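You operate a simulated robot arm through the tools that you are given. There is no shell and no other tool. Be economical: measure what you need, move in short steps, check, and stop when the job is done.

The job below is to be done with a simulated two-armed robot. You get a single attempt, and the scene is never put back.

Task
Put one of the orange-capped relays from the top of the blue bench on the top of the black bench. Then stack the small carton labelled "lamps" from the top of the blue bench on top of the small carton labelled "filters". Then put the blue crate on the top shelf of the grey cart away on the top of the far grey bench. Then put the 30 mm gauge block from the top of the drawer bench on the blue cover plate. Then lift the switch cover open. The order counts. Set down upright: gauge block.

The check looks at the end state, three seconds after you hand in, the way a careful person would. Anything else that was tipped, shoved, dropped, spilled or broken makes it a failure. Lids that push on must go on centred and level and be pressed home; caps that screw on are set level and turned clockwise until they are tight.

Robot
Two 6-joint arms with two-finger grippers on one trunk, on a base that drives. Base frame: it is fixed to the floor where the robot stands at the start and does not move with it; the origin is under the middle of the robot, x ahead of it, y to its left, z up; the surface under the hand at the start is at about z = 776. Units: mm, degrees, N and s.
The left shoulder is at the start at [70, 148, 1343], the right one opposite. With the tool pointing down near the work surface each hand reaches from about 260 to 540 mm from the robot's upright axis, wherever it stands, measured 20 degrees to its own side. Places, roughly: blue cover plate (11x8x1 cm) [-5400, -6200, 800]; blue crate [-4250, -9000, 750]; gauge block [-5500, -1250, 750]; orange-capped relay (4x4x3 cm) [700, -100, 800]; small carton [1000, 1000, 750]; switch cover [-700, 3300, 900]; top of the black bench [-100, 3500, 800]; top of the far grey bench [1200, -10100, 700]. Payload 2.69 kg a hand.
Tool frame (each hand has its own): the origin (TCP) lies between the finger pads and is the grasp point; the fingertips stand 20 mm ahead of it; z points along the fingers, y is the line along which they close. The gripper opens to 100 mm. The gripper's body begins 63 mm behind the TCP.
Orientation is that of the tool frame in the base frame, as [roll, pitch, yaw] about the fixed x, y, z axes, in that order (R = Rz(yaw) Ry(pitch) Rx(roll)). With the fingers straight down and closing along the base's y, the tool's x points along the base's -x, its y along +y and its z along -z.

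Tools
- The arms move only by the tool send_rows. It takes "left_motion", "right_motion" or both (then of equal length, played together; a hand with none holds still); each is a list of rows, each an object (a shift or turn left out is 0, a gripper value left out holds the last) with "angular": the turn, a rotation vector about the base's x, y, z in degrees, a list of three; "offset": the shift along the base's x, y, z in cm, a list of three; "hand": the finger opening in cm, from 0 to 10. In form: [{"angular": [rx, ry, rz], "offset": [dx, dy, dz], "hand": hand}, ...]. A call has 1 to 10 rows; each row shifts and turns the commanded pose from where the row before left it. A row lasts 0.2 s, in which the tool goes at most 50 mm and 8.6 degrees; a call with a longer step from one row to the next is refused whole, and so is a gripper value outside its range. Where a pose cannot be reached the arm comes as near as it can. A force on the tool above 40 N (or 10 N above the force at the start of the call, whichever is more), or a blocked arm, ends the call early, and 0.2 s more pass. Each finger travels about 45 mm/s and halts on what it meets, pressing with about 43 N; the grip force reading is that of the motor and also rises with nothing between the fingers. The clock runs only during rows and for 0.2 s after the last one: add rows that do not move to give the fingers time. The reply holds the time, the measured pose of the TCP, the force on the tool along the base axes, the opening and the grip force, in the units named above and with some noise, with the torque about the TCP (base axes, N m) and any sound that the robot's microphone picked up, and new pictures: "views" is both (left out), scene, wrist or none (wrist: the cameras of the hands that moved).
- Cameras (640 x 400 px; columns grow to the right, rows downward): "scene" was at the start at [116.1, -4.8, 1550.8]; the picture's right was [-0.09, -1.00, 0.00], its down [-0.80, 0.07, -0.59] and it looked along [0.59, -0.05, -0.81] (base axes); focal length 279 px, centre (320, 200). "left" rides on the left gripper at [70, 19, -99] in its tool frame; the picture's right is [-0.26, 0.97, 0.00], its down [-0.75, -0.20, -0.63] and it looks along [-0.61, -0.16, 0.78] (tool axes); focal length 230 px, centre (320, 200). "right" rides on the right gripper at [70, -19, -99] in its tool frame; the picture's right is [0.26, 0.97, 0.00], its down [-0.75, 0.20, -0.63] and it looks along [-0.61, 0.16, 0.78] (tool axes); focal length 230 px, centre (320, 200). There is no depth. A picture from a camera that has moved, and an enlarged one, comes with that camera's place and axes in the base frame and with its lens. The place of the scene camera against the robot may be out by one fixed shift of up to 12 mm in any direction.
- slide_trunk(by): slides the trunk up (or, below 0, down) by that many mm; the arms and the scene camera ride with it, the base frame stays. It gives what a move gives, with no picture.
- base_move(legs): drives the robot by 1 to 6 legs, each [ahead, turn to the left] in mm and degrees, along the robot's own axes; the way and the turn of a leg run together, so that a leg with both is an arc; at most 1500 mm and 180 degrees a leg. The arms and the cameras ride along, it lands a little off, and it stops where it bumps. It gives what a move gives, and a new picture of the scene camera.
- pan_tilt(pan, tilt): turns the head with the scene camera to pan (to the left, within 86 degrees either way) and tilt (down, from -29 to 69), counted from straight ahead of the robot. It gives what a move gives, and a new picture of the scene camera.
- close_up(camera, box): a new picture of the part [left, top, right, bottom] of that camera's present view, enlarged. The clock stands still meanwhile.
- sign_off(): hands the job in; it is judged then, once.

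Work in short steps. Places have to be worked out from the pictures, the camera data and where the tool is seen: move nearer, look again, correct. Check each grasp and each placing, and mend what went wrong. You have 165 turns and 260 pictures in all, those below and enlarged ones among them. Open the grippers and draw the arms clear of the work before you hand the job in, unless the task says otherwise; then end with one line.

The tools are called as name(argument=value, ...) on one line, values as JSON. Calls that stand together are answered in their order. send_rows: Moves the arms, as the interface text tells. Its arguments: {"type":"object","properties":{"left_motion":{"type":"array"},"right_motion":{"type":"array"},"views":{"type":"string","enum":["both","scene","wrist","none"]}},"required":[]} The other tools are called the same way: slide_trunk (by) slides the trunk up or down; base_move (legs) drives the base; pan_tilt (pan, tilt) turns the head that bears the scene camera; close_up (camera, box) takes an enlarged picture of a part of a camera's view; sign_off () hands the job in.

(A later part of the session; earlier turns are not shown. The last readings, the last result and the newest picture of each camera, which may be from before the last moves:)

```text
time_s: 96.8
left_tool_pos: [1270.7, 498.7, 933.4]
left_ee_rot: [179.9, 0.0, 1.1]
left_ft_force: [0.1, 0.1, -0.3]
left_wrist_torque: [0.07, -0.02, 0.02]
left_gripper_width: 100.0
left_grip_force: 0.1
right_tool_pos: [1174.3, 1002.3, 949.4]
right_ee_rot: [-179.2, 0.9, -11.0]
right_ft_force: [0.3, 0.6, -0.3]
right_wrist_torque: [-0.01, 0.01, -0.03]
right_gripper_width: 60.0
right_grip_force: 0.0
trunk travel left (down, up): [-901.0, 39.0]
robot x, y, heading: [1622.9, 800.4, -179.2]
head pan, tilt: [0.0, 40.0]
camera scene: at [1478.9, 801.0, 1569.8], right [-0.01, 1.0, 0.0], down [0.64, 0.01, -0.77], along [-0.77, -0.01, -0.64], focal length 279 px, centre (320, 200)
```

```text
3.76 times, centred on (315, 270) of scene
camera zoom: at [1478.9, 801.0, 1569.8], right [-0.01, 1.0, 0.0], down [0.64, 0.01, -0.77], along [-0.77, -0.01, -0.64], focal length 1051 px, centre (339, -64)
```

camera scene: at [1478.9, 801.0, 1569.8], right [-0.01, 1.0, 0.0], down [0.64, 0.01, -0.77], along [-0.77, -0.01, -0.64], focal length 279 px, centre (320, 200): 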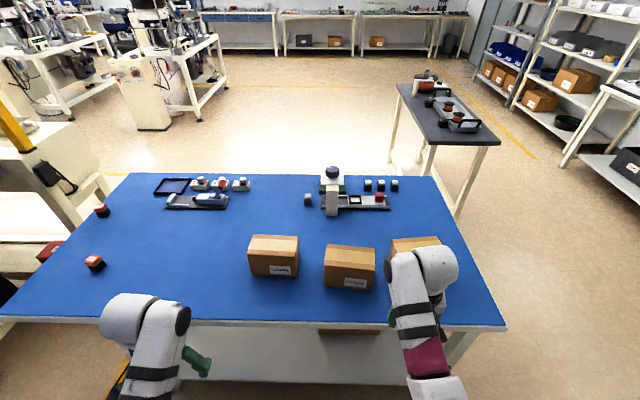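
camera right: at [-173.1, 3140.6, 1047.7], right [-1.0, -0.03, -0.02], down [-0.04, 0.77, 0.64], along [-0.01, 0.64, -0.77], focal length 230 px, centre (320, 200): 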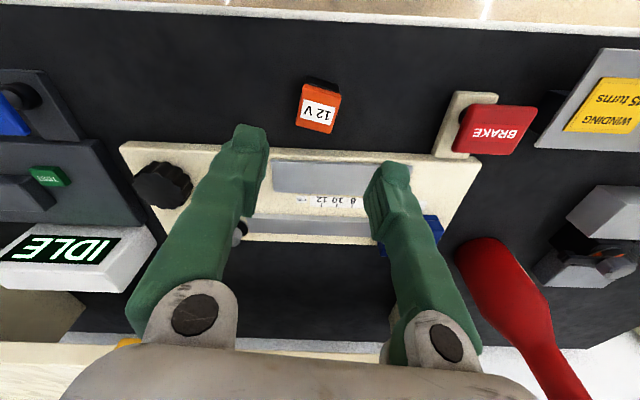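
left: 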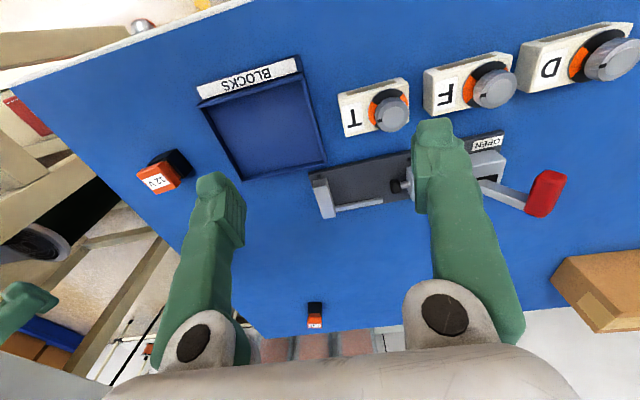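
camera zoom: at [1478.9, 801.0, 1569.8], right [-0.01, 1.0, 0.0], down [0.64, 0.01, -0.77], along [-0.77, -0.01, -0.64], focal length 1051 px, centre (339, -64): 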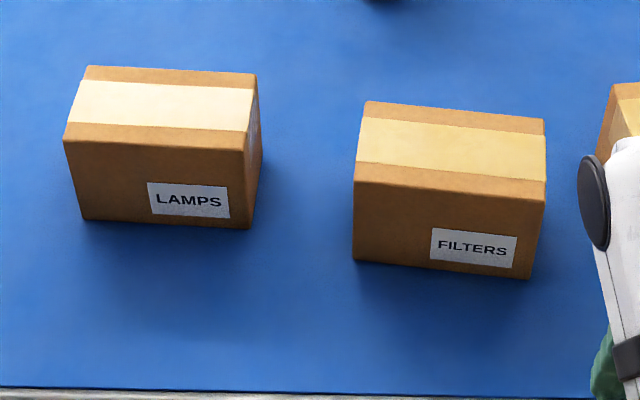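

Lamps: ≈148×86×108 mm at (883,643), yaw −3°. Filters: ≈150×66×128 at (936,886), top z≈904. I'll grip lamps across its 86 mm depth with the left hand. First raise the trunk, then approach.

slide_trunk(by=38)

base_move(legs=[[215, 0]])

```text
time_s: 97.6
left_tool_pos: [1270.7, 497.7, 971.7]
left_ee_rot: [180.0, 0.1, 1.1]
left_ft_force: [-0.6, -0.2, -0.3]
left_wrist_torque: [-0.03, 0.0, 0.01]
left_gripper_width: 99.7
left_grip_force: 0.2
right_tool_pos: [1174.1, 1001.9, 987.3]
right_ee_rot: [-179.1, 0.9, -11.0]
right_ft_force: [-0.1, -0.6, 0.3]
right_wrist_torque: [0.01, 0.0, 0.0]
right_gripper_width: 60.2
right_grip_force: 0.1
trunk travel left (down, up): [-939.0, 1.0]
robot x, y, heading: [1621.8, 800.8, -179.4]
head pan, tilt: [0.0, 40.0]
```

```text
time_s: 99.3
left_tool_pos: [1059.2, 496.6, 972.8]
left_ee_rot: [179.9, 0.1, 0.9]
left_ft_force: [0.2, -0.6, 1.2]
left_wrist_torque: [0.0, 0.01, -0.01]
left_gripper_width: 100.0
left_grip_force: 0.1
right_tool_pos: [964.2, 1000.0, 989.2]
right_ee_rot: [-179.3, 1.1, -11.1]
right_ft_force: [1.2, -0.4, -0.5]
right_wrist_torque: [0.0, 0.01, 0.0]
right_gripper_width: 60.1
right_grip_force: 0.0
trunk travel left (down, up): [-939.0, 1.0]
robot x, y, heading: [1406.7, 797.5, -179.3]
head pan, tilt: [0.0, 40.0]
camera scene: at [1270.3, 798.5, 1608.2], right [-0.01, 1.0, 0.0], down [0.64, 0.01, -0.77], along [-0.77, -0.01, -0.64], focal length 279 px, centre (320, 200)
```

scene: 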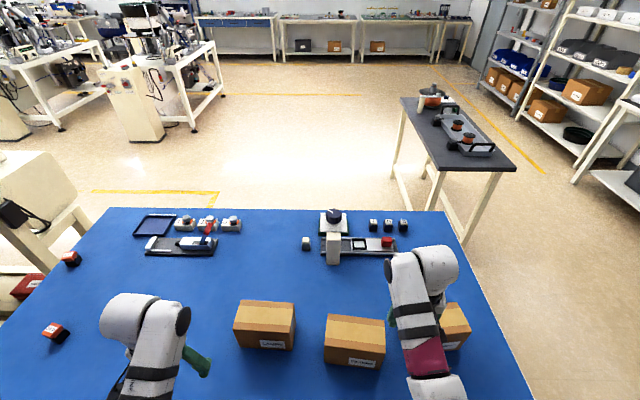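

Rotate the left hand ~86° so it closes along x, moving over the lamps carton.

send_rows(left_motion=[{"angular": [0, 0, 8.6], "offset": [-1.7, 1.4, 0]}, {"angular": [0, 0, 8.6], "offset": [-1.7, 1.4, 0]}, {"angular": [0, 0, 8.6], "offset": [-1.7, 1.4, 0]}, {"angular": [0, 0, 8.6], "offset": [-1.7, 1.4, 0]}, {"angular": [0, 0, 8.6], "offset": [-1.7, 1.4, 0]}, {"angular": [0, 0, 8.6], "offset": [-1.7, 1.4, 0]}, {"angular": [0, 0, 8.6], "offset": [-1.7, 1.4, 0]}, {"angular": [0, 0, 8.6], "offset": [-1.7, 1.4, 0]}, {"angular": [0, 0, 8.6], "offset": [-1.7, 1.4, 0]}, {"angular": [0, 0, 8.6], "offset": [-1.7, 1.4, 0], "hand": 10}], views="both")

```text
time_s: 101.5
left_tool_pos: [886.2, 637.5, 971.5]
left_ee_rot: [179.9, 0.2, 87.1]
left_ft_force: [-0.4, -0.5, -0.5]
left_wrist_torque: [-0.01, 0.01, -0.01]
left_gripper_width: 99.9
left_grip_force: 0.0
right_tool_pos: [959.8, 1001.1, 987.4]
right_ee_rot: [-179.2, 0.8, -11.2]
right_ft_force: [-1.0, 0.6, -0.5]
right_wrist_torque: [-0.01, -0.04, 0.0]
right_gripper_width: 59.8
right_grip_force: 0.2
trunk travel left (down, up): [-939.0, 1.0]
robot x, y, heading: [1411.2, 797.9, -179.5]
head pan, tilt: [0.0, 40.0]
camera scene: at [1264.1, 799.3, 1607.6], right [-0.01, 1.0, 0.0], down [0.64, 0.01, -0.77], along [-0.77, -0.01, -0.64], focal length 279 px, centre (320, 200)
camera left: at [908.9, 706.3, 1069.8], right [0.95, -0.31, 0.0], down [-0.24, -0.74, 0.63], along [-0.19, -0.6, -0.78], focal length 230 px, centre (320, 200)
```

scene: 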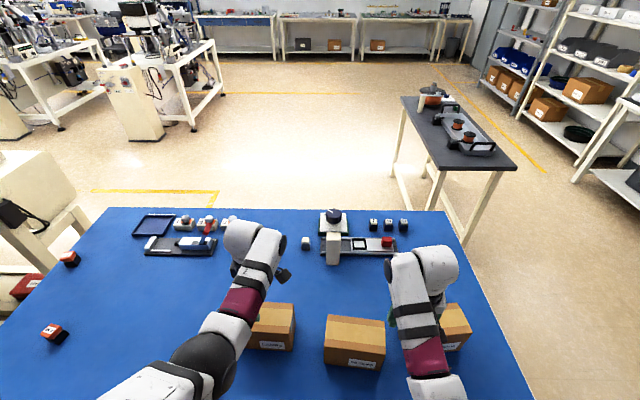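
left: 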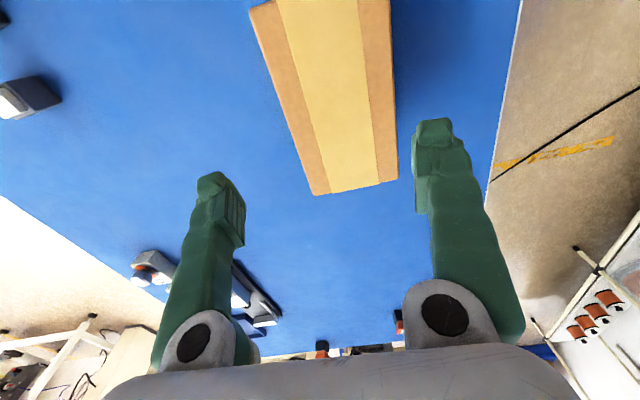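

Wrist view places the lamps carton centre at ≈(904,645), yaw ≈−4.4°, 84 mm wide. Shift and lower to just above it, then check.

send_rows(left_motion=[{"angular": [0, 0, -1.5], "offset": [1.8, 0.7, 0]}, {"offset": [0, 0, -3]}, {"offset": [0, 0, -2]}, {"offset": [0, 0, 0]}], views="wrist")

```text
time_s: 102.5
left_tool_pos: [903.9, 644.3, 920.9]
left_ee_rot: [-179.9, 0.0, 85.5]
left_ft_force: [-0.1, -0.7, -0.1]
left_wrist_torque: [-0.03, 0.01, -0.03]
left_gripper_width: 100.1
left_grip_force: 0.0
right_tool_pos: [962.1, 1000.1, 987.3]
right_ee_rot: [-179.2, 0.9, -11.1]
right_ft_force: [0.0, -0.2, -0.2]
right_wrist_torque: [-0.03, 0.0, -0.02]
right_gripper_width: 60.0
right_grip_force: 0.1
trunk travel left (down, up): [-939.0, 1.0]
robot x, y, heading: [1404.1, 799.4, -179.3]
head pan, tilt: [0.0, 40.0]
camera left: at [929.6, 713.5, 1021.1], right [0.94, -0.33, 0.0], down [-0.26, -0.73, 0.63], along [-0.21, -0.59, -0.78], focal length 230 px, centre (320, 200)
```

left: 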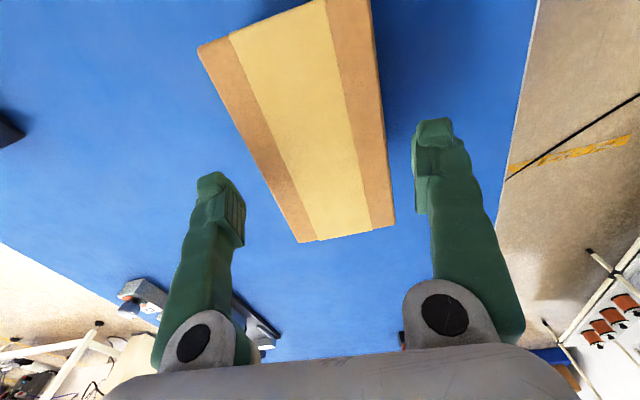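

Centred. Lower to z≈838 and close on the carton.

send_rows(left_motion=[{"offset": [0, 0, -2.5]}, {"offset": [0, 0, -3]}, {"offset": [0, 0, -2.8]}, {"offset": [0, 0, 0]}, {"hand": 7.8}, {"hand": 7.8}, {"hand": 7.8}, {"hand": 7.8}], views="wrist")

```text
time_s: 103.2
left_tool_pos: [902.6, 645.2, 868.8]
left_ee_rot: [-178.6, 0.0, 85.3]
left_ft_force: [2.3, 1.8, 6.6]
left_wrist_torque: [-0.11, 0.2, 0.07]
left_gripper_width: 100.2
left_grip_force: 0.0
left hand out of reach, approached as far as the arm can: row 3
right_tool_pos: [964.0, 1001.0, 988.3]
right_ee_rot: [-179.4, 1.1, -11.2]
right_ft_force: [0.8, 0.4, -0.2]
right_wrist_torque: [-0.02, 0.02, 0.01]
right_gripper_width: 60.2
right_grip_force: 0.0
trunk travel left (down, up): [-939.0, 1.0]
robot x, y, heading: [1407.1, 794.4, -179.4]
head pan, tilt: [0.0, 40.0]
stopped in row 3 (left hand): the force on the tool passed its limit at 55 N (the readings are from after the stop); the commanded pose is now the measured one
camera left: at [929.0, 713.4, 967.8], right [0.94, -0.34, -0.02], down [-0.25, -0.73, 0.64], along [-0.23, -0.59, -0.77], focal length 230 px, centre (320, 200)
```

left: 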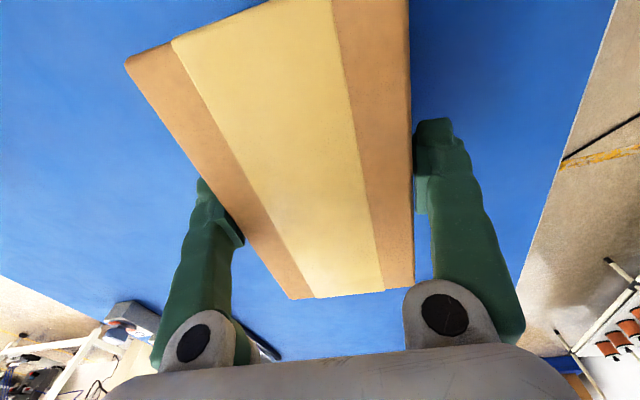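

The arm got near its low limit with the trunk raised, and a finger may have touched the carton. Rise, nudge −x 3 mm, and lower the trunk back so the reach is better.

send_rows(left_motion=[{"offset": [0, 0, 3], "angular": [0, 0, 0]}, {"offset": [0, 0, 3.5]}, {"offset": [0, 0, 3]}, {"offset": [-0.2, 0, 0]}, {"offset": [0, 0, 0]}], views="wrist")

slide_trunk(by=-38)

close_up(camera="left", box=[0, 0, 640, 400])

```text
time_s: 104.4
left_tool_pos: [897.0, 641.9, 963.5]
left_ee_rot: [-178.7, -0.1, 85.2]
left_ft_force: [0.0, -0.3, -0.2]
left_wrist_torque: [0.02, 0.02, -0.03]
left_gripper_width: 100.1
left_grip_force: 0.1
right_tool_pos: [962.3, 1000.5, 988.0]
right_ee_rot: [-179.3, 1.0, -11.2]
right_ft_force: [-1.9, 0.6, -0.4]
right_wrist_torque: [0.0, 0.03, 0.02]
right_gripper_width: 59.8
right_grip_force: 0.1
trunk travel left (down, up): [-939.0, 1.0]
robot x, y, heading: [1411.8, 799.7, -179.4]
head pan, tilt: [0.0, 40.0]
camera left: at [925.7, 711.2, 1061.8], right [0.94, -0.34, -0.02], down [-0.25, -0.73, 0.63], along [-0.23, -0.59, -0.77], focal length 230 px, centre (320, 200)
```

left: 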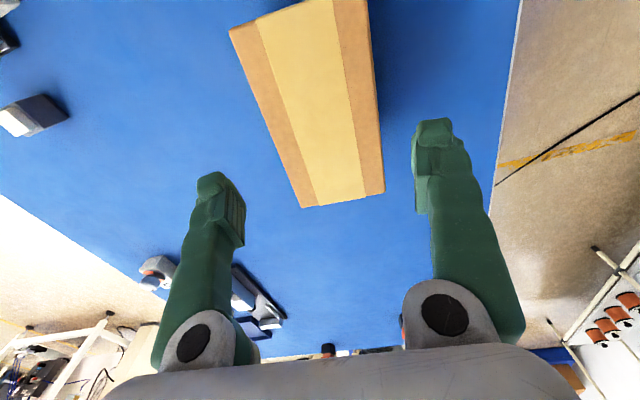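

```text
time_s: 105.2
left_tool_pos: [898.0, 642.9, 924.9]
left_ee_rot: [-178.7, 0.0, 85.3]
left_ft_force: [0.2, 0.7, 0.6]
left_wrist_torque: [0.01, 0.01, 0.01]
left_gripper_width: 100.0
left_grip_force: 0.0
right_tool_pos: [962.2, 1000.5, 948.8]
right_ee_rot: [-179.3, 0.9, -11.3]
right_ft_force: [-0.3, 0.2, -0.1]
right_wrist_torque: [0.04, 0.02, 0.0]
right_gripper_width: 60.1
right_grip_force: 0.1
trunk travel left (down, up): [-901.0, 39.0]
robot x, y, heading: [1405.4, 795.6, -179.4]
head pan, tilt: [0.0, 40.0]
```

```text
1.00 times, centred on (320, 200) of left (not enlarged: the box is as wide or as high as the picture)
camera zoom: at [925.4, 710.9, 1023.5], right [0.94, -0.34, -0.02], down [-0.25, -0.73, 0.63], along [-0.23, -0.59, -0.77], focal length 230 px, centre (320, 200)
```

zoom: 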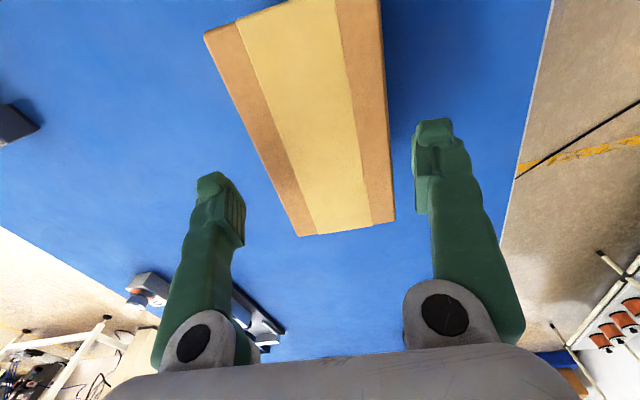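

Box centre now ≈(901,645), yaw −5.4°, width ~87. Level the hand, trim, and descend gently to z≈846, then close.

send_rows(left_motion=[{"offset": [0.3, 0.2, 0], "angular": [0, -1.3, -0.7]}, {"offset": [0, 0, -1.5]}, {"offset": [0, 0, -1.5]}, {"offset": [0, 0, -1.5]}, {"offset": [0, 0, -1.5]}, {"offset": [0, 0, -1.2]}, {"offset": [0, 0, -0.8]}, {"offset": [0, 0, 0]}], views="wrist")

```text
time_s: 106.7
left_tool_pos: [893.4, 645.2, 866.3]
left_ee_rot: [-178.1, 0.3, 84.4]
left_ft_force: [11.3, 0.8, 34.2]
left_wrist_torque: [0.16, 0.38, -0.09]
left_gripper_width: 100.0
left_grip_force: 0.3
right_tool_pos: [964.9, 999.9, 951.2]
right_ee_rot: [-179.4, 1.1, -11.1]
right_ft_force: [-1.0, -0.6, -1.0]
right_wrist_torque: [-0.01, -0.04, 0.02]
right_gripper_width: 60.2
right_grip_force: 0.0
trunk travel left (down, up): [-901.0, 39.0]
robot x, y, heading: [1409.2, 797.8, -179.5]
head pan, tilt: [0.0, 40.0]
stopped in row 7 (left hand): the force on the tool passed its limit at 51 N (the readings are from after the stop); the commanded pose is now the measured one
camera left: at [923.5, 713.6, 965.0], right [0.94, -0.35, -0.03], down [-0.25, -0.72, 0.64], along [-0.25, -0.59, -0.77], focal length 230 px, centre (320, 200)
```

left: 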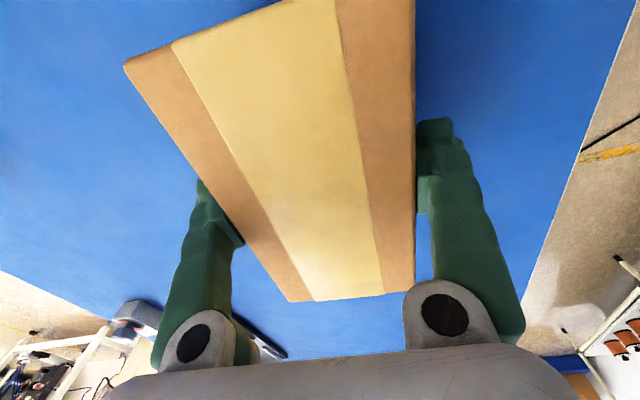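

The hand stopped again at z≈866 though the fingers look beside the carton. I look at the contact from the scene camera.

close_up(camera="scene", box=[180, 210, 400, 390])

close_up(camera="left", box=[140, 110, 500, 360])

```text
2.22 times, centred on (290, 300) of scene
camera zoom: at [1272.7, 799.6, 1570.7], right [-0.01, 1.0, 0.0], down [0.64, 0.01, -0.77], along [-0.77, -0.01, -0.64], focal length 620 px, centre (387, -22)
```

zoom: 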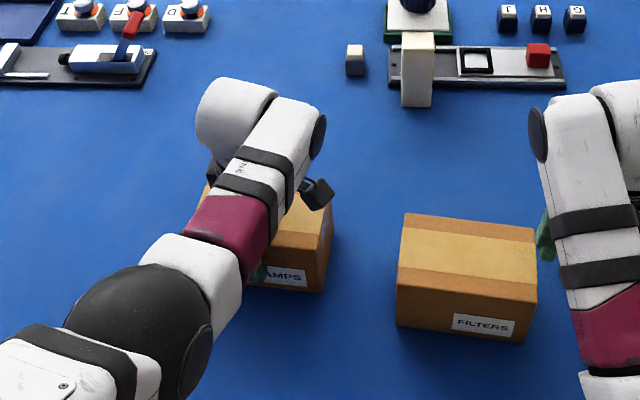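

```text
1.60 times, centred on (320, 235) of left
camera zoom: at [923.5, 713.6, 965.0], right [0.94, -0.35, -0.03], down [-0.25, -0.72, 0.64], along [-0.25, -0.59, -0.77], focal length 368 px, centre (320, 144)
```

zoom: 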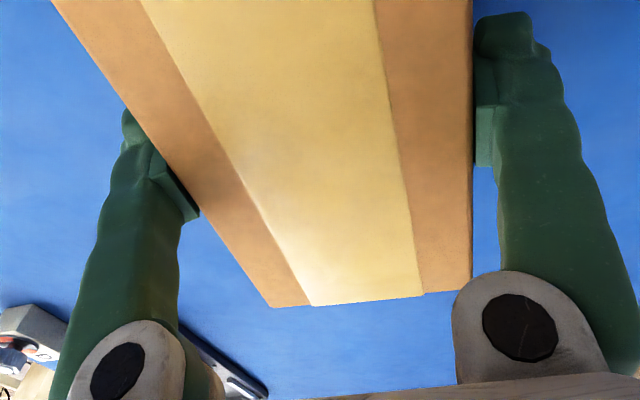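

Tips are already ~40 mm below the carton top, enough for a grip. Ease up 3 mm, re-centre, and close here.

send_rows(left_motion=[{"offset": [0.4, 0, 0.4], "angular": [0, -1.5, 0]}, {"offset": [0, 0, 0]}, {"hand": 7.6}, {"hand": 7.6}, {"hand": 7.6}, {"hand": 7.6}], views="wrist")

```text
time_s: 108.1
left_tool_pos: [896.3, 644.2, 864.6]
left_ee_rot: [179.8, 0.1, 84.4]
left_ft_force: [0.5, 0.4, 0.7]
left_wrist_torque: [-0.13, 0.07, 0.0]
left_gripper_width: 99.4
left_grip_force: 43.1
right_tool_pos: [961.9, 1000.1, 949.9]
right_ee_rot: [-179.3, 0.9, -11.1]
right_ft_force: [0.0, 0.5, -0.4]
right_wrist_torque: [0.01, 0.01, -0.02]
right_gripper_width: 60.0
right_grip_force: 0.1
trunk travel left (down, up): [-901.0, 39.0]
robot x, y, heading: [1408.9, 798.5, -179.5]
head pan, tilt: [0.0, 40.0]
camera left: at [922.6, 712.9, 964.6], right [0.94, -0.35, 0.0], down [-0.27, -0.73, 0.63], along [-0.22, -0.59, -0.78], focal length 230 px, centre (320, 200)
```

left: 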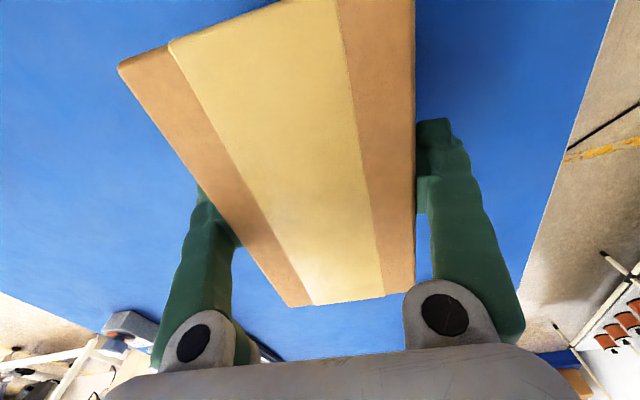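

The width reads 99.4 mm with full grip: the carton just fits and is held. Lift 3 cm slowly and check.

send_rows(left_motion=[{"offset": [0, 0, 0.5]}, {"offset": [0, 0, 1]}, {"offset": [0, 0, 1.5]}, {"offset": [0, 0, 0]}], views="both")

```text
time_s: 109.1
left_tool_pos: [894.7, 643.7, 895.0]
left_ee_rot: [179.7, 0.2, 84.4]
left_ft_force: [-0.5, -0.2, -4.1]
left_wrist_torque: [-0.02, 0.01, 0.0]
left_gripper_width: 99.2
left_grip_force: 43.6
right_tool_pos: [960.6, 999.4, 949.4]
right_ee_rot: [-179.2, 0.8, -11.1]
right_ft_force: [-0.7, -0.3, 0.0]
right_wrist_torque: [-0.01, 0.0, -0.02]
right_gripper_width: 60.0
right_grip_force: 0.1
trunk travel left (down, up): [-901.0, 39.0]
robot x, y, heading: [1409.8, 798.2, -179.2]
head pan, tilt: [0.0, 40.0]
camera scene: at [1264.0, 798.1, 1569.6], right [-0.01, 1.0, 0.0], down [0.64, 0.01, -0.77], along [-0.77, -0.01, -0.64], focal length 279 px, centre (320, 200)
camera left: at [920.9, 711.9, 993.7], right [0.94, -0.35, 0.0], down [-0.27, -0.73, 0.63], along [-0.22, -0.59, -0.78], focal length 230 px, centre (320, 200)
```

scene: 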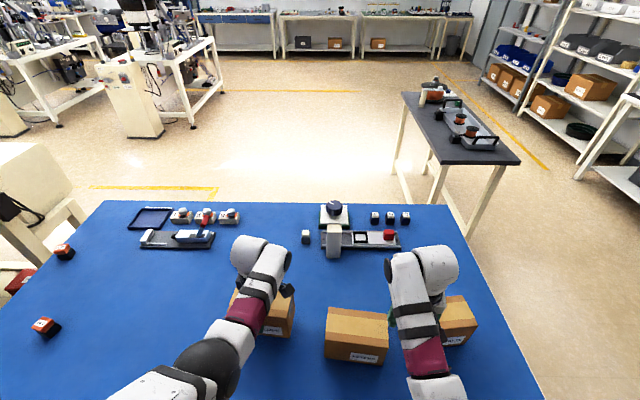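
left: 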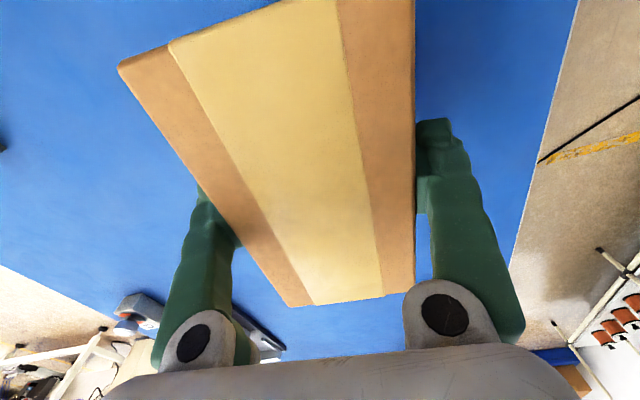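

Held firmly (≈0.4 kg). Now the right wrist camera for a look at the filters carton.

close_up(camera="right", box=[0, 0, 640, 400])

```text
1.00 times, centred on (320, 200) of right (not enlarged: the box is as wide or as high as the picture)
camera zoom: at [1034.1, 1003.4, 1047.0], right [0.07, -1.0, -0.02], down [-0.77, -0.06, 0.64], along [-0.64, -0.03, -0.77], focal length 230 px, centre (320, 200)
```

zoom: 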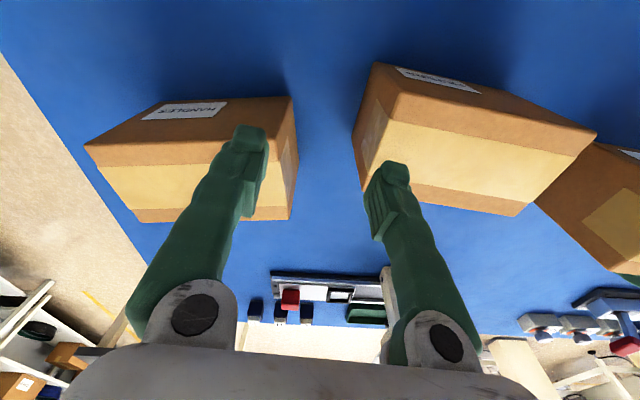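

close_up(camera="right", box=[340, 40, 640, 230])

```text
2.11 times, centred on (490, 135) of right
camera zoom: at [1034.1, 1003.4, 1047.0], right [0.07, -1.0, -0.02], down [-0.77, -0.06, 0.64], along [-0.64, -0.03, -0.77], focal length 484 px, centre (-38, 337)
```

zoom: 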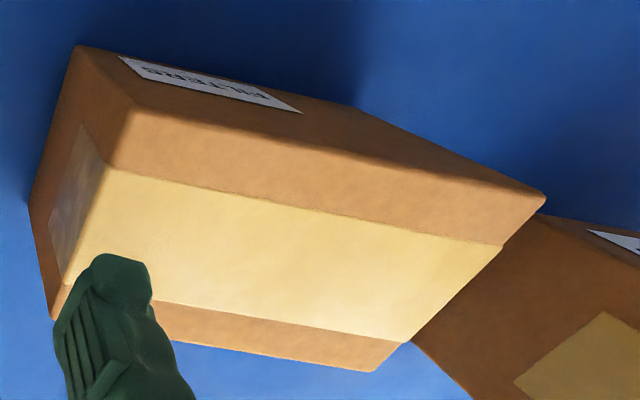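

Filters measured: 84×148×111, centre (947,881), top z≈887, yaw −7°. The 99 mm reading suggests the finger bases are wedging on the carton's top edges, a poor grip; I set it back down and regrip 18 mm higher so the pads hold it.

send_rows(left_motion=[{"offset": [0, 0, -1.5]}, {"offset": [0, 0, -1.0]}, {"offset": [0, 0, -0.5]}, {"offset": [0, 0, 0]}, {"hand": 10}, {"offset": [0, 0, 0.8]}, {"offset": [0, 0, 0.9]}, {"offset": [0, 0, 0]}], views="wrist")

```text
time_s: 110.9
left_tool_pos: [893.9, 644.4, 880.8]
left_ee_rot: [179.8, 0.1, 84.6]
left_ft_force: [0.4, -0.3, -3.9]
left_wrist_torque: [0.0, 0.0, -0.02]
left_gripper_width: 100.1
left_grip_force: 0.2
right_tool_pos: [960.2, 1000.5, 949.4]
right_ee_rot: [-179.2, 0.9, -11.1]
right_ft_force: [0.7, 0.6, -0.1]
right_wrist_torque: [0.01, 0.01, -0.02]
right_gripper_width: 59.8
right_grip_force: 0.1
trunk travel left (down, up): [-901.0, 39.0]
robot x, y, heading: [1409.1, 798.4, -179.3]
head pan, tilt: [0.0, 40.0]
camera left: at [920.6, 713.4, 981.1], right [0.94, -0.35, 0.0], down [-0.27, -0.73, 0.63], along [-0.22, -0.59, -0.78], focal length 230 px, centre (320, 200)
```

left: 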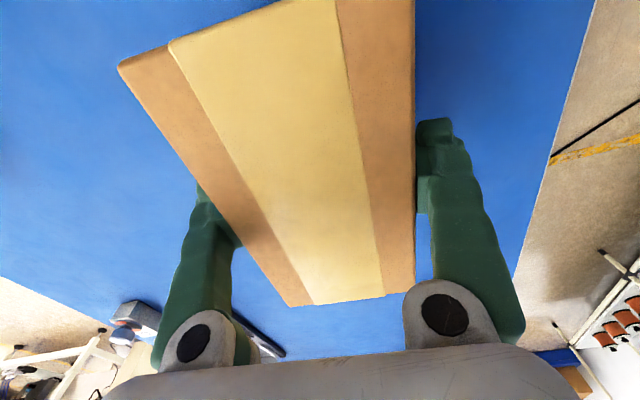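

The carton is still stuck between the fully open fingers. Lower it back to the bench, give time, and draw up slowly.

send_rows(left_motion=[{"offset": [0, 0, -1.0]}, {"offset": [0, 0, -0.8], "hand": 10}, {"hand": 10}, {"hand": 10}, {"hand": 10}, {"offset": [0, 0, 0.3]}, {"offset": [0, 0, 0.4]}, {"offset": [0, 0, 0.5]}, {"offset": [0, 0, 0.5]}, {"offset": [0, 0, 0]}], views="wrist")

```text
time_s: 113.1
left_tool_pos: [896.6, 644.1, 880.0]
left_ee_rot: [179.8, 0.1, 84.6]
left_ft_force: [-0.3, -0.6, -3.8]
left_wrist_torque: [-0.01, 0.02, 0.02]
left_gripper_width: 100.3
left_grip_force: 0.1
right_tool_pos: [961.1, 999.9, 949.7]
right_ee_rot: [-179.2, 0.9, -11.2]
right_ft_force: [-0.3, 0.4, -1.1]
right_wrist_torque: [-0.01, -0.01, 0.03]
right_gripper_width: 59.8
right_grip_force: 0.1
trunk travel left (down, up): [-901.0, 39.0]
robot x, y, heading: [1405.2, 799.5, -179.3]
head pan, tilt: [0.0, 40.0]
camera left: at [922.0, 713.4, 980.1], right [0.94, -0.35, 0.0], down [-0.27, -0.73, 0.63], along [-0.22, -0.59, -0.78], focal length 230 px, centre (320, 200)
```

left: 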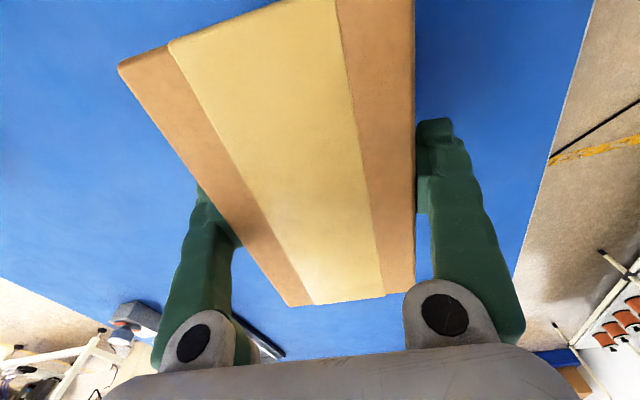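

Still jammed: the carton is ~101 mm wide, wedged in the fully open fingers. I'll use that: carry it so onto the filters carton, then hold its end with the right hand while the left slides out sideways. First lift it high.

send_rows(left_motion=[{"offset": [0, 0, 2], "hand": 9}, {"offset": [0, 0, 3]}, {"offset": [0, 0, 3.5]}, {"offset": [0, 0, 0]}], views="none")

slide_trunk(by=38)

base_move(legs=[[0, -22]])

```text
time_s: 114.1
left_tool_pos: [896.2, 643.5, 968.4]
left_ee_rot: [179.8, 0.1, 84.6]
left_ft_force: [-0.7, 0.3, -4.6]
left_wrist_torque: [0.02, 0.03, 0.02]
left_gripper_width: 98.9
left_grip_force: 42.8
right_tool_pos: [961.0, 1000.2, 949.3]
right_ee_rot: [-179.2, 0.9, -11.0]
right_ft_force: [-1.0, 0.6, 0.0]
right_wrist_torque: [-0.01, -0.02, -0.01]
right_gripper_width: 59.8
right_grip_force: 0.1
trunk travel left (down, up): [-901.0, 39.0]
robot x, y, heading: [1406.5, 798.2, -179.0]
head pan, tilt: [0.0, 40.0]
```

```text
time_s: 114.9
left_tool_pos: [896.0, 644.0, 1005.5]
left_ee_rot: [179.9, 0.2, 84.5]
left_ft_force: [0.0, 0.4, -3.9]
left_wrist_torque: [0.03, -0.02, 0.03]
left_gripper_width: 99.2
left_grip_force: 43.1
right_tool_pos: [960.3, 1000.7, 986.3]
right_ee_rot: [-179.3, 0.9, -11.1]
right_ft_force: [-0.4, 0.1, -0.6]
right_wrist_torque: [0.01, 0.03, 0.02]
right_gripper_width: 60.0
right_grip_force: 0.0
trunk travel left (down, up): [-939.0, 1.0]
robot x, y, heading: [1410.4, 802.0, -179.3]
head pan, tilt: [0.0, 40.0]
```

```text
time_s: 116.5
left_tool_pos: [874.3, 846.6, 1005.1]
left_ee_rot: [179.7, 0.0, 62.4]
left_ft_force: [0.6, 0.4, -3.8]
left_wrist_torque: [0.01, 0.04, 0.03]
left_gripper_width: 99.3
left_grip_force: 42.2
right_tool_pos: [1068.5, 1150.9, 987.5]
right_ee_rot: [-179.3, 1.0, -33.2]
right_ft_force: [0.0, 0.3, -0.2]
right_wrist_torque: [0.03, 0.04, 0.04]
right_gripper_width: 60.1
right_grip_force: 0.1
trunk travel left (down, up): [-939.0, 1.0]
robot x, y, heading: [1407.6, 798.7, 158.7]
head pan, tilt: [0.0, 40.0]
camera scene: at [1272.7, 847.4, 1607.6], right [0.36, 0.93, 0.0], down [0.6, -0.23, -0.77], along [-0.71, 0.28, -0.64], focal length 279 px, centre (320, 200)
```

scene: 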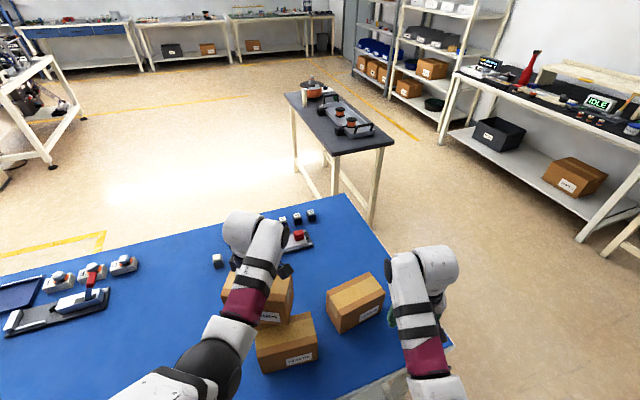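

Carton hangs over the bench clear. Move it over the filters carton: (+73,+35 mm), yaw +21°, staying at z 1005 (bottom ≈916 > 887).

send_rows(left_motion=[{"offset": [1.5, 0.7, 0], "angular": [0, 0, 4.3]}, {"offset": [1.5, 0.7, 0], "angular": [0, 0, 4.3]}, {"offset": [1.5, 0.7, 0], "angular": [0, 0, 4.3]}, {"offset": [1.5, 0.7, 0], "angular": [0, 0, 4.3]}, {"offset": [1.3, 0.7, 0], "angular": [0, 0, 4.1]}, {"offset": [0, 0, 0]}], views="both")

close_up(camera="scene", box=[180, 230, 460, 400])

close_up(camera="right", box=[0, 0, 640, 400])

```text
time_s: 118.0
left_tool_pos: [909.6, 839.4, 1011.9]
left_ee_rot: [-176.4, 4.6, 86.7]
left_ft_force: [0.9, 0.6, -4.0]
left_wrist_torque: [0.05, -0.03, -0.03]
left_gripper_width: 99.1
left_grip_force: 43.1
right_tool_pos: [1068.9, 1153.5, 987.1]
right_ee_rot: [-179.3, 0.8, -33.2]
right_ft_force: [0.7, -0.5, 1.0]
right_wrist_torque: [0.0, 0.0, 0.0]
right_gripper_width: 59.9
right_grip_force: 0.0
trunk travel left (down, up): [-939.0, 1.0]
robot x, y, heading: [1407.2, 799.6, 158.7]
head pan, tilt: [0.0, 40.0]
stopped in row 6 (left hand): the arm was blocked; the commanded pose is now the measured one
camera scene: at [1273.7, 850.0, 1607.6], right [0.36, 0.93, 0.0], down [0.6, -0.23, -0.77], along [-0.71, 0.28, -0.64], focal length 279 px, centre (320, 200)
camera left: at [940.1, 917.4, 1104.9], right [0.95, -0.32, -0.04], down [-0.2, -0.69, 0.7], along [-0.25, -0.65, -0.71], focal length 230 px, centre (320, 200)
```

scene: 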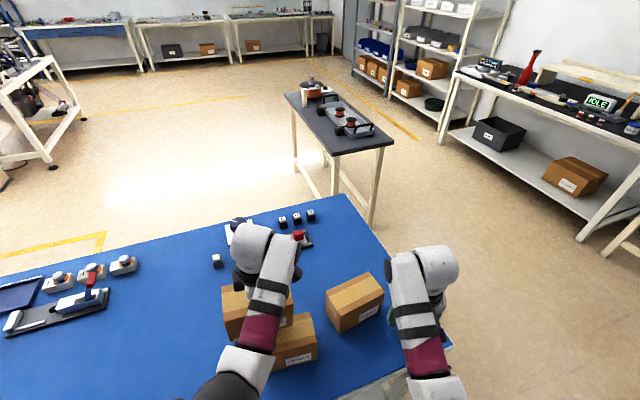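
left: 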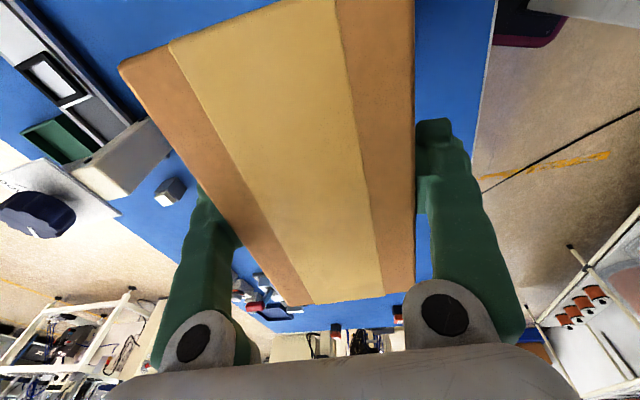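

```text
2.29 times, centred on (320, 315) of scene
camera zoom: at [1273.7, 850.0, 1607.6], right [0.36, 0.93, 0.0], down [0.6, -0.23, -0.77], along [-0.71, 0.28, -0.64], focal length 638 px, centre (320, -63)
```

zoom: 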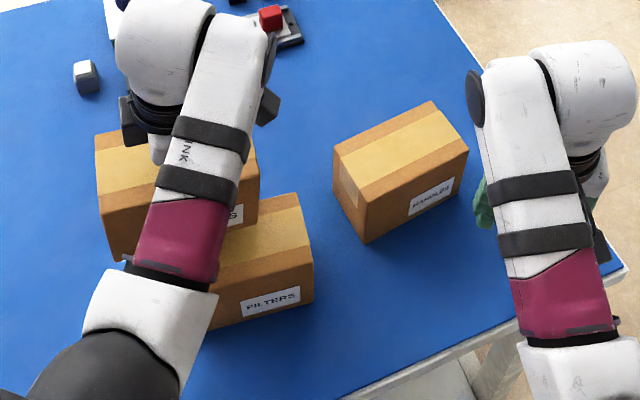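

```text
1.00 times, centred on (320, 200) of right (not enlarged: the box is as wide or as high as the picture)
camera zoom: at [1138.8, 1129.2, 1085.0], right [-0.31, -0.95, -0.02], down [-0.73, 0.23, 0.64], along [-0.6, 0.21, -0.77], focal length 230 px, centre (320, 200)
```

zoom: 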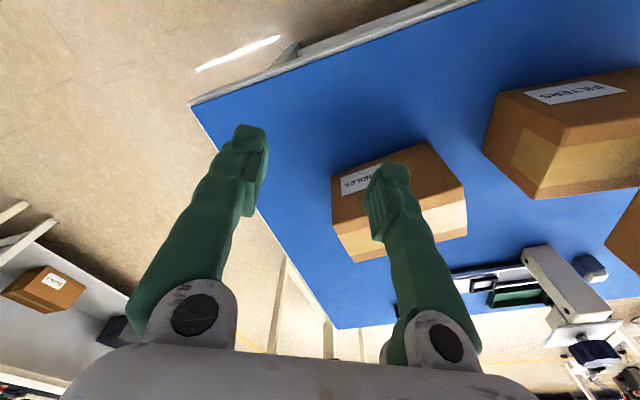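

Blocked at a joint limit (arm too far across). Also the wrist view suggests the carton is really ~84 mm wide, self-locked in the V of the finger bases. Better: go back to its old spot, set it down, and rock the hand to unlock it, then regrip shallower. First return the arm pose.

send_rows(left_motion=[{"offset": [-1, 0.2, 0], "angular": [2.2, -2.1, -3]}, {"offset": [-1, 0.2, 0], "angular": [2.2, -2.1, -3]}, {"offset": [-1, 0.2, 0], "angular": [0, 0, -6]}, {"offset": [-0.5, 0.1, 0], "angular": [0, 0, -6]}, {"offset": [0, 0, -0.5], "angular": [0, 0, -6]}, {"offset": [0, 0, 0]}], views="none")

base_move(legs=[[0, 22]])

```text
time_s: 119.5
left_tool_pos: [877.1, 848.0, 1006.6]
left_ee_rot: [179.6, -0.6, 62.3]
left_ft_force: [0.7, -0.5, -3.5]
left_wrist_torque: [0.0, 0.0, -0.02]
left_gripper_width: 99.4
left_grip_force: 43.0
right_tool_pos: [1069.4, 1152.5, 987.0]
right_ee_rot: [-179.2, 1.0, -33.2]
right_ft_force: [-0.4, -0.1, -0.4]
right_wrist_torque: [0.02, -0.01, -0.03]
right_gripper_width: 60.2
right_grip_force: 0.0
trunk travel left (down, up): [-939.0, 1.0]
robot x, y, heading: [1408.3, 799.1, 158.6]
head pan, tilt: [0.0, 40.0]
```

```text
time_s: 121.0
left_tool_pos: [896.1, 647.1, 1009.0]
left_ee_rot: [179.7, -0.5, 84.4]
left_ft_force: [-0.7, 1.2, -3.5]
left_wrist_torque: [-0.01, 0.01, -0.05]
left_gripper_width: 99.3
left_grip_force: 42.7
right_tool_pos: [961.4, 1001.6, 987.1]
right_ee_rot: [-179.3, 0.9, -11.1]
right_ft_force: [0.5, 0.6, 0.2]
right_wrist_torque: [0.01, -0.01, -0.02]
right_gripper_width: 59.9
right_grip_force: 0.1
trunk travel left (down, up): [-939.0, 1.0]
robot x, y, heading: [1408.4, 797.9, -179.2]
head pan, tilt: [0.0, 40.0]
camera scene: at [1264.4, 800.8, 1607.7], right [-0.01, 1.0, 0.0], down [0.64, 0.01, -0.77], along [-0.77, -0.01, -0.64], focal length 279 px, centre (320, 200)
```

scene: 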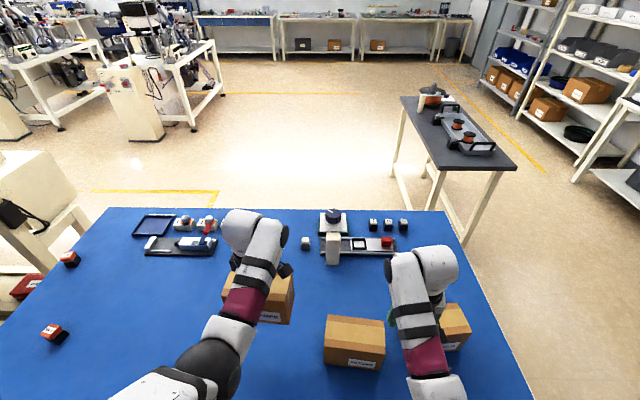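

Back over the old spot. Trunk down, then lower the carton to the bench and open fully.

slide_trunk(by=-38)

send_rows(left_motion=[{"offset": [0, 0, -3]}, {"offset": [0, 0, -3]}, {"offset": [0, 0, -3]}, {"offset": [0, 0, -1]}, {"offset": [0, 0, -0.5], "hand": 10}, {"hand": 10}, {"hand": 10}], views="wrist")

```text
time_s: 121.8
left_tool_pos: [896.2, 645.8, 969.5]
left_ee_rot: [179.7, -0.7, 84.6]
left_ft_force: [0.3, -0.3, -2.8]
left_wrist_torque: [0.02, -0.01, -0.01]
left_gripper_width: 99.5
left_grip_force: 42.7
right_tool_pos: [961.2, 999.0, 949.2]
right_ee_rot: [-179.2, 0.9, -11.1]
right_ft_force: [-0.3, -0.4, 0.0]
right_wrist_torque: [0.04, 0.04, 0.01]
right_gripper_width: 59.7
right_grip_force: 0.0
trunk travel left (down, up): [-901.0, 39.0]
robot x, y, heading: [1406.2, 799.6, -179.4]
head pan, tilt: [0.0, 40.0]
```

```text
time_s: 123.4
left_tool_pos: [896.8, 646.5, 865.7]
left_ee_rot: [179.9, -0.5, 84.4]
left_ft_force: [-1.3, 1.0, 5.7]
left_wrist_torque: [-0.59, 0.24, -0.02]
left_gripper_width: 100.2
left_grip_force: 0.3
right_tool_pos: [962.3, 1000.4, 948.7]
right_ee_rot: [-179.3, 0.9, -11.2]
right_ft_force: [-0.3, 0.0, 0.5]
right_wrist_torque: [-0.02, -0.02, 0.02]
right_gripper_width: 60.2
right_grip_force: 0.1
trunk travel left (down, up): [-901.0, 39.0]
robot x, y, heading: [1404.9, 802.8, -179.2]
head pan, tilt: [0.0, 40.0]
camera left: at [922.7, 714.2, 966.1], right [0.94, -0.35, 0.0], down [-0.27, -0.73, 0.62], along [-0.22, -0.58, -0.78], focal length 230 px, centre (320, 200)
```

left: 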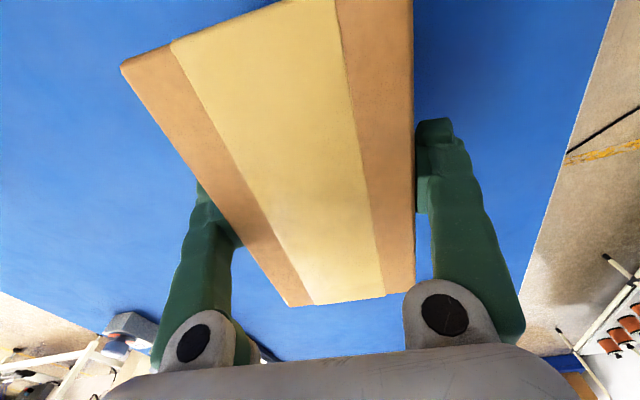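

On the bench with slight pressure. Rock the hand about the closing axis to break the wedge, creeping upward.

send_rows(left_motion=[{"angular": [6, -0.6, 0], "offset": [0, 0, 0.1]}, {"angular": [-6, 0.6, 0], "offset": [0, 0, 0.1]}, {"angular": [-6, 0.6, 0], "offset": [0, 0, 0.1]}, {"angular": [6, -0.6, 0], "offset": [0, 0, 0.1]}, {"angular": [6, -0.6, 0], "offset": [0, 0, 0.2]}, {"angular": [-6, 0.6, 0], "offset": [0, 0, 0.2]}, {"angular": [-6, 0.6, 0], "offset": [0, 0, 0.2]}, {"angular": [6, -0.6, 0], "offset": [0, 0, 0.3]}, {"offset": [0, 0, 0.4]}, {"offset": [0, 0, 0]}], views="wrist")

```text
time_s: 125.6
left_tool_pos: [897.3, 646.5, 882.4]
left_ee_rot: [179.5, -0.4, 84.5]
left_ft_force: [0.2, 0.6, -3.2]
left_wrist_torque: [-0.04, 0.02, -0.02]
left_gripper_width: 100.2
left_grip_force: 0.2
right_tool_pos: [960.9, 1001.5, 949.4]
right_ee_rot: [-179.3, 0.8, -11.1]
right_ft_force: [-0.2, -1.2, -0.2]
right_wrist_torque: [-0.01, 0.0, -0.05]
right_gripper_width: 60.1
right_grip_force: 0.1
trunk travel left (down, up): [-901.0, 39.0]
robot x, y, heading: [1407.2, 794.3, -179.1]
head pan, tilt: [0.0, 40.0]
camera left: at [922.5, 714.7, 981.4], right [0.94, -0.35, 0.0], down [-0.28, -0.73, 0.62], along [-0.21, -0.58, -0.78], focal length 230 px, centre (320, 200)
```

left: 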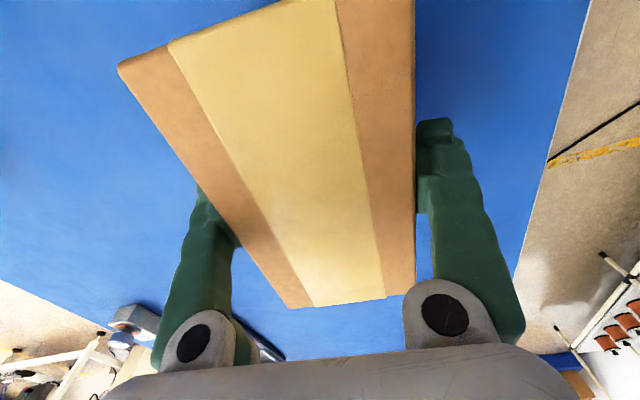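

Still locked. New plan: set it straight onto the filters carton from this same arm pose, then let the right hand grip its end properly from the side and slide the left hand out. Lift, raise the trunk, and shift the robot 237 mm along +y.

send_rows(left_motion=[{"offset": [0, 0, 3], "hand": 9}, {"offset": [0, 0, 3]}, {"offset": [0, 0, 2.7]}, {"offset": [0, 0, 0]}], views="none")

slide_trunk(by=38)

base_move(legs=[[-260, 0], [0, -90], [237, 0], [0, 90], [212, 0]])

```text
time_s: 126.6
left_tool_pos: [895.9, 645.4, 969.6]
left_ee_rot: [179.6, -0.6, 84.5]
left_ft_force: [0.3, 0.4, -4.5]
left_wrist_torque: [-0.03, -0.01, -0.04]
left_gripper_width: 99.3
left_grip_force: 42.8
right_tool_pos: [960.8, 999.9, 948.8]
right_ee_rot: [-179.3, 0.9, -11.0]
right_ft_force: [0.4, -0.5, -0.1]
right_wrist_torque: [0.01, -0.01, -0.01]
right_gripper_width: 59.9
right_grip_force: 0.0
trunk travel left (down, up): [-901.0, 39.0]
robot x, y, heading: [1407.8, 799.4, -179.1]
head pan, tilt: [0.0, 40.0]
```

```text
time_s: 127.5
left_tool_pos: [896.9, 646.5, 1008.1]
left_ee_rot: [179.7, -0.6, 84.5]
left_ft_force: [0.8, 0.4, -3.2]
left_wrist_torque: [0.0, 0.01, 0.02]
left_gripper_width: 99.3
left_grip_force: 43.2
right_tool_pos: [961.2, 1000.3, 986.4]
right_ee_rot: [-179.2, 0.8, -11.1]
right_ft_force: [0.3, 0.3, 0.0]
right_wrist_torque: [0.02, 0.01, 0.01]
right_gripper_width: 59.9
right_grip_force: 0.1
trunk travel left (down, up): [-939.0, 1.0]
robot x, y, heading: [1404.8, 799.6, -179.4]
head pan, tilt: [0.0, 40.0]
```

```text
time_s: 139.6
left_tool_pos: [953.1, 854.6, 1009.3]
left_ee_rot: [180.0, -0.4, 86.7]
left_ft_force: [0.6, 0.1, -2.9]
left_wrist_torque: [0.01, 0.06, 0.06]
left_gripper_width: 99.5
left_grip_force: 43.0
right_tool_pos: [1003.7, 1211.3, 989.4]
right_ee_rot: [-179.4, 1.1, -8.8]
right_ft_force: [0.4, 0.1, 0.8]
right_wrist_torque: [0.01, 0.03, 0.01]
right_gripper_width: 60.2
right_grip_force: 0.0
trunk travel left (down, up): [-939.0, 1.0]
robot x, y, heading: [1453.0, 1027.1, -177.0]
head pan, tilt: [0.0, 40.0]
camera scene: at [1318.6, 1022.2, 1608.4], right [-0.05, 1.0, 0.0], down [0.64, 0.03, -0.77], along [-0.77, -0.04, -0.64], focal length 279 px, centre (320, 200)
```

scene: 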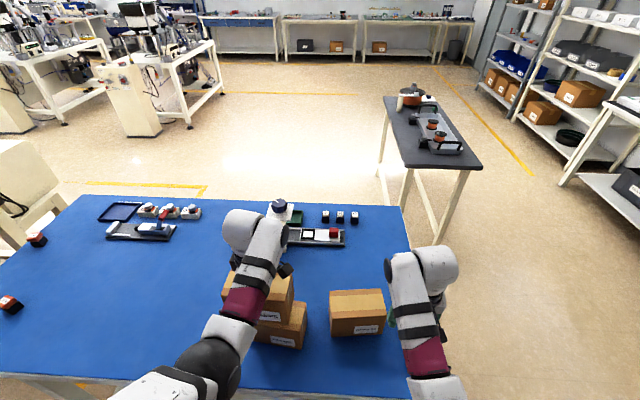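

Nearly there. Trim (−6,+28 mm, −3.2°) and lower gently until it rests on the filters carton.

send_rows(left_motion=[{"offset": [-0.3, 1.4, 0], "angular": [0, 0, -1.6]}, {"offset": [-0.3, 1.4, 0], "angular": [0, 0, -1.6]}, {"offset": [0, 0, 0]}, {"offset": [0, 0, -1.2]}, {"offset": [0, 0, -0.8]}, {"offset": [0, 0, 0]}], views="wrist")

close_up(camera="scene", box=[180, 210, 420, 370])

close_up(camera="right", box=[0, 0, 640, 400])

```text
time_s: 141.0
left_tool_pos: [943.9, 882.4, 986.8]
left_ee_rot: [179.7, -0.7, 83.5]
left_ft_force: [0.7, -0.6, -3.8]
left_wrist_torque: [0.04, 0.02, 0.02]
left_gripper_width: 99.4
left_grip_force: 43.2
right_tool_pos: [999.3, 1211.4, 987.3]
right_ee_rot: [-179.3, 0.8, -8.9]
right_ft_force: [0.3, -0.2, 0.1]
right_wrist_torque: [-0.03, 0.03, 0.01]
right_gripper_width: 60.1
right_grip_force: 0.1
trunk travel left (down, up): [-939.0, 1.0]
robot x, y, heading: [1451.0, 1026.9, -177.3]
head pan, tilt: [0.0, 40.0]
camera left: at [970.2, 950.3, 1086.7], right [0.93, -0.37, 0.0], down [-0.29, -0.73, 0.62], along [-0.22, -0.58, -0.78], focal length 230 px, centre (320, 200)
```

left: 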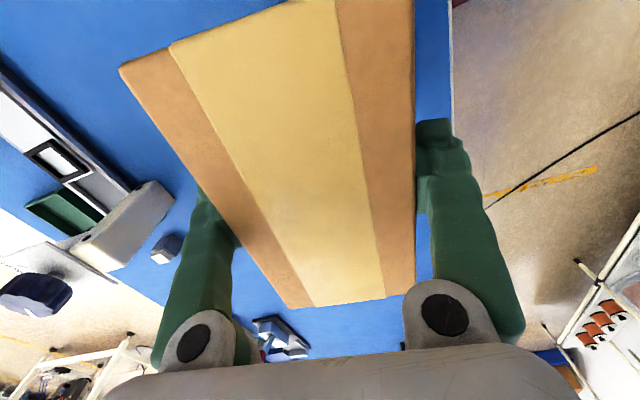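

```text
2.50 times, centred on (300, 290) of scene
camera zoom: at [1311.4, 1021.8, 1607.7], right [-0.05, 1.0, 0.0], down [0.64, 0.03, -0.77], along [-0.76, -0.04, -0.64], focal length 698 px, centre (370, -25)
```

zoom: 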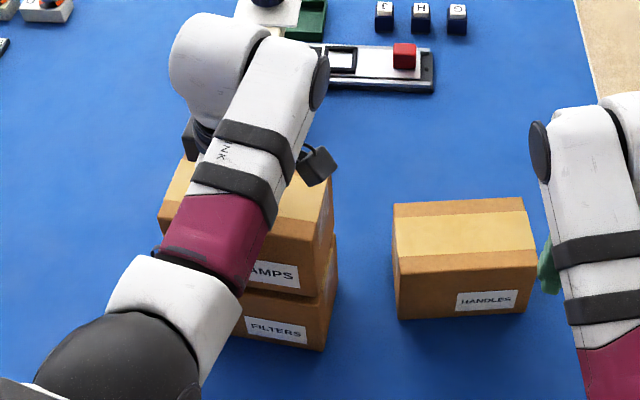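

```text
1.00 times, centred on (320, 200) of right (not enlarged: the box is as wide or as high as the picture)
camera zoom: at [1073.7, 1217.6, 1085.1], right [0.1, -0.99, -0.02], down [-0.76, -0.09, 0.64], along [-0.64, -0.05, -0.77], focal length 230 px, centre (320, 200)
```

zoom: 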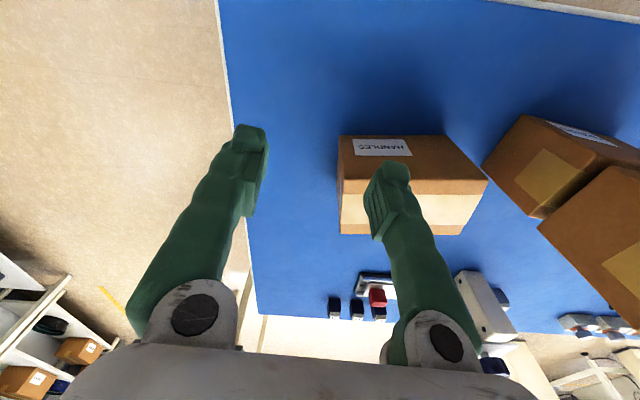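

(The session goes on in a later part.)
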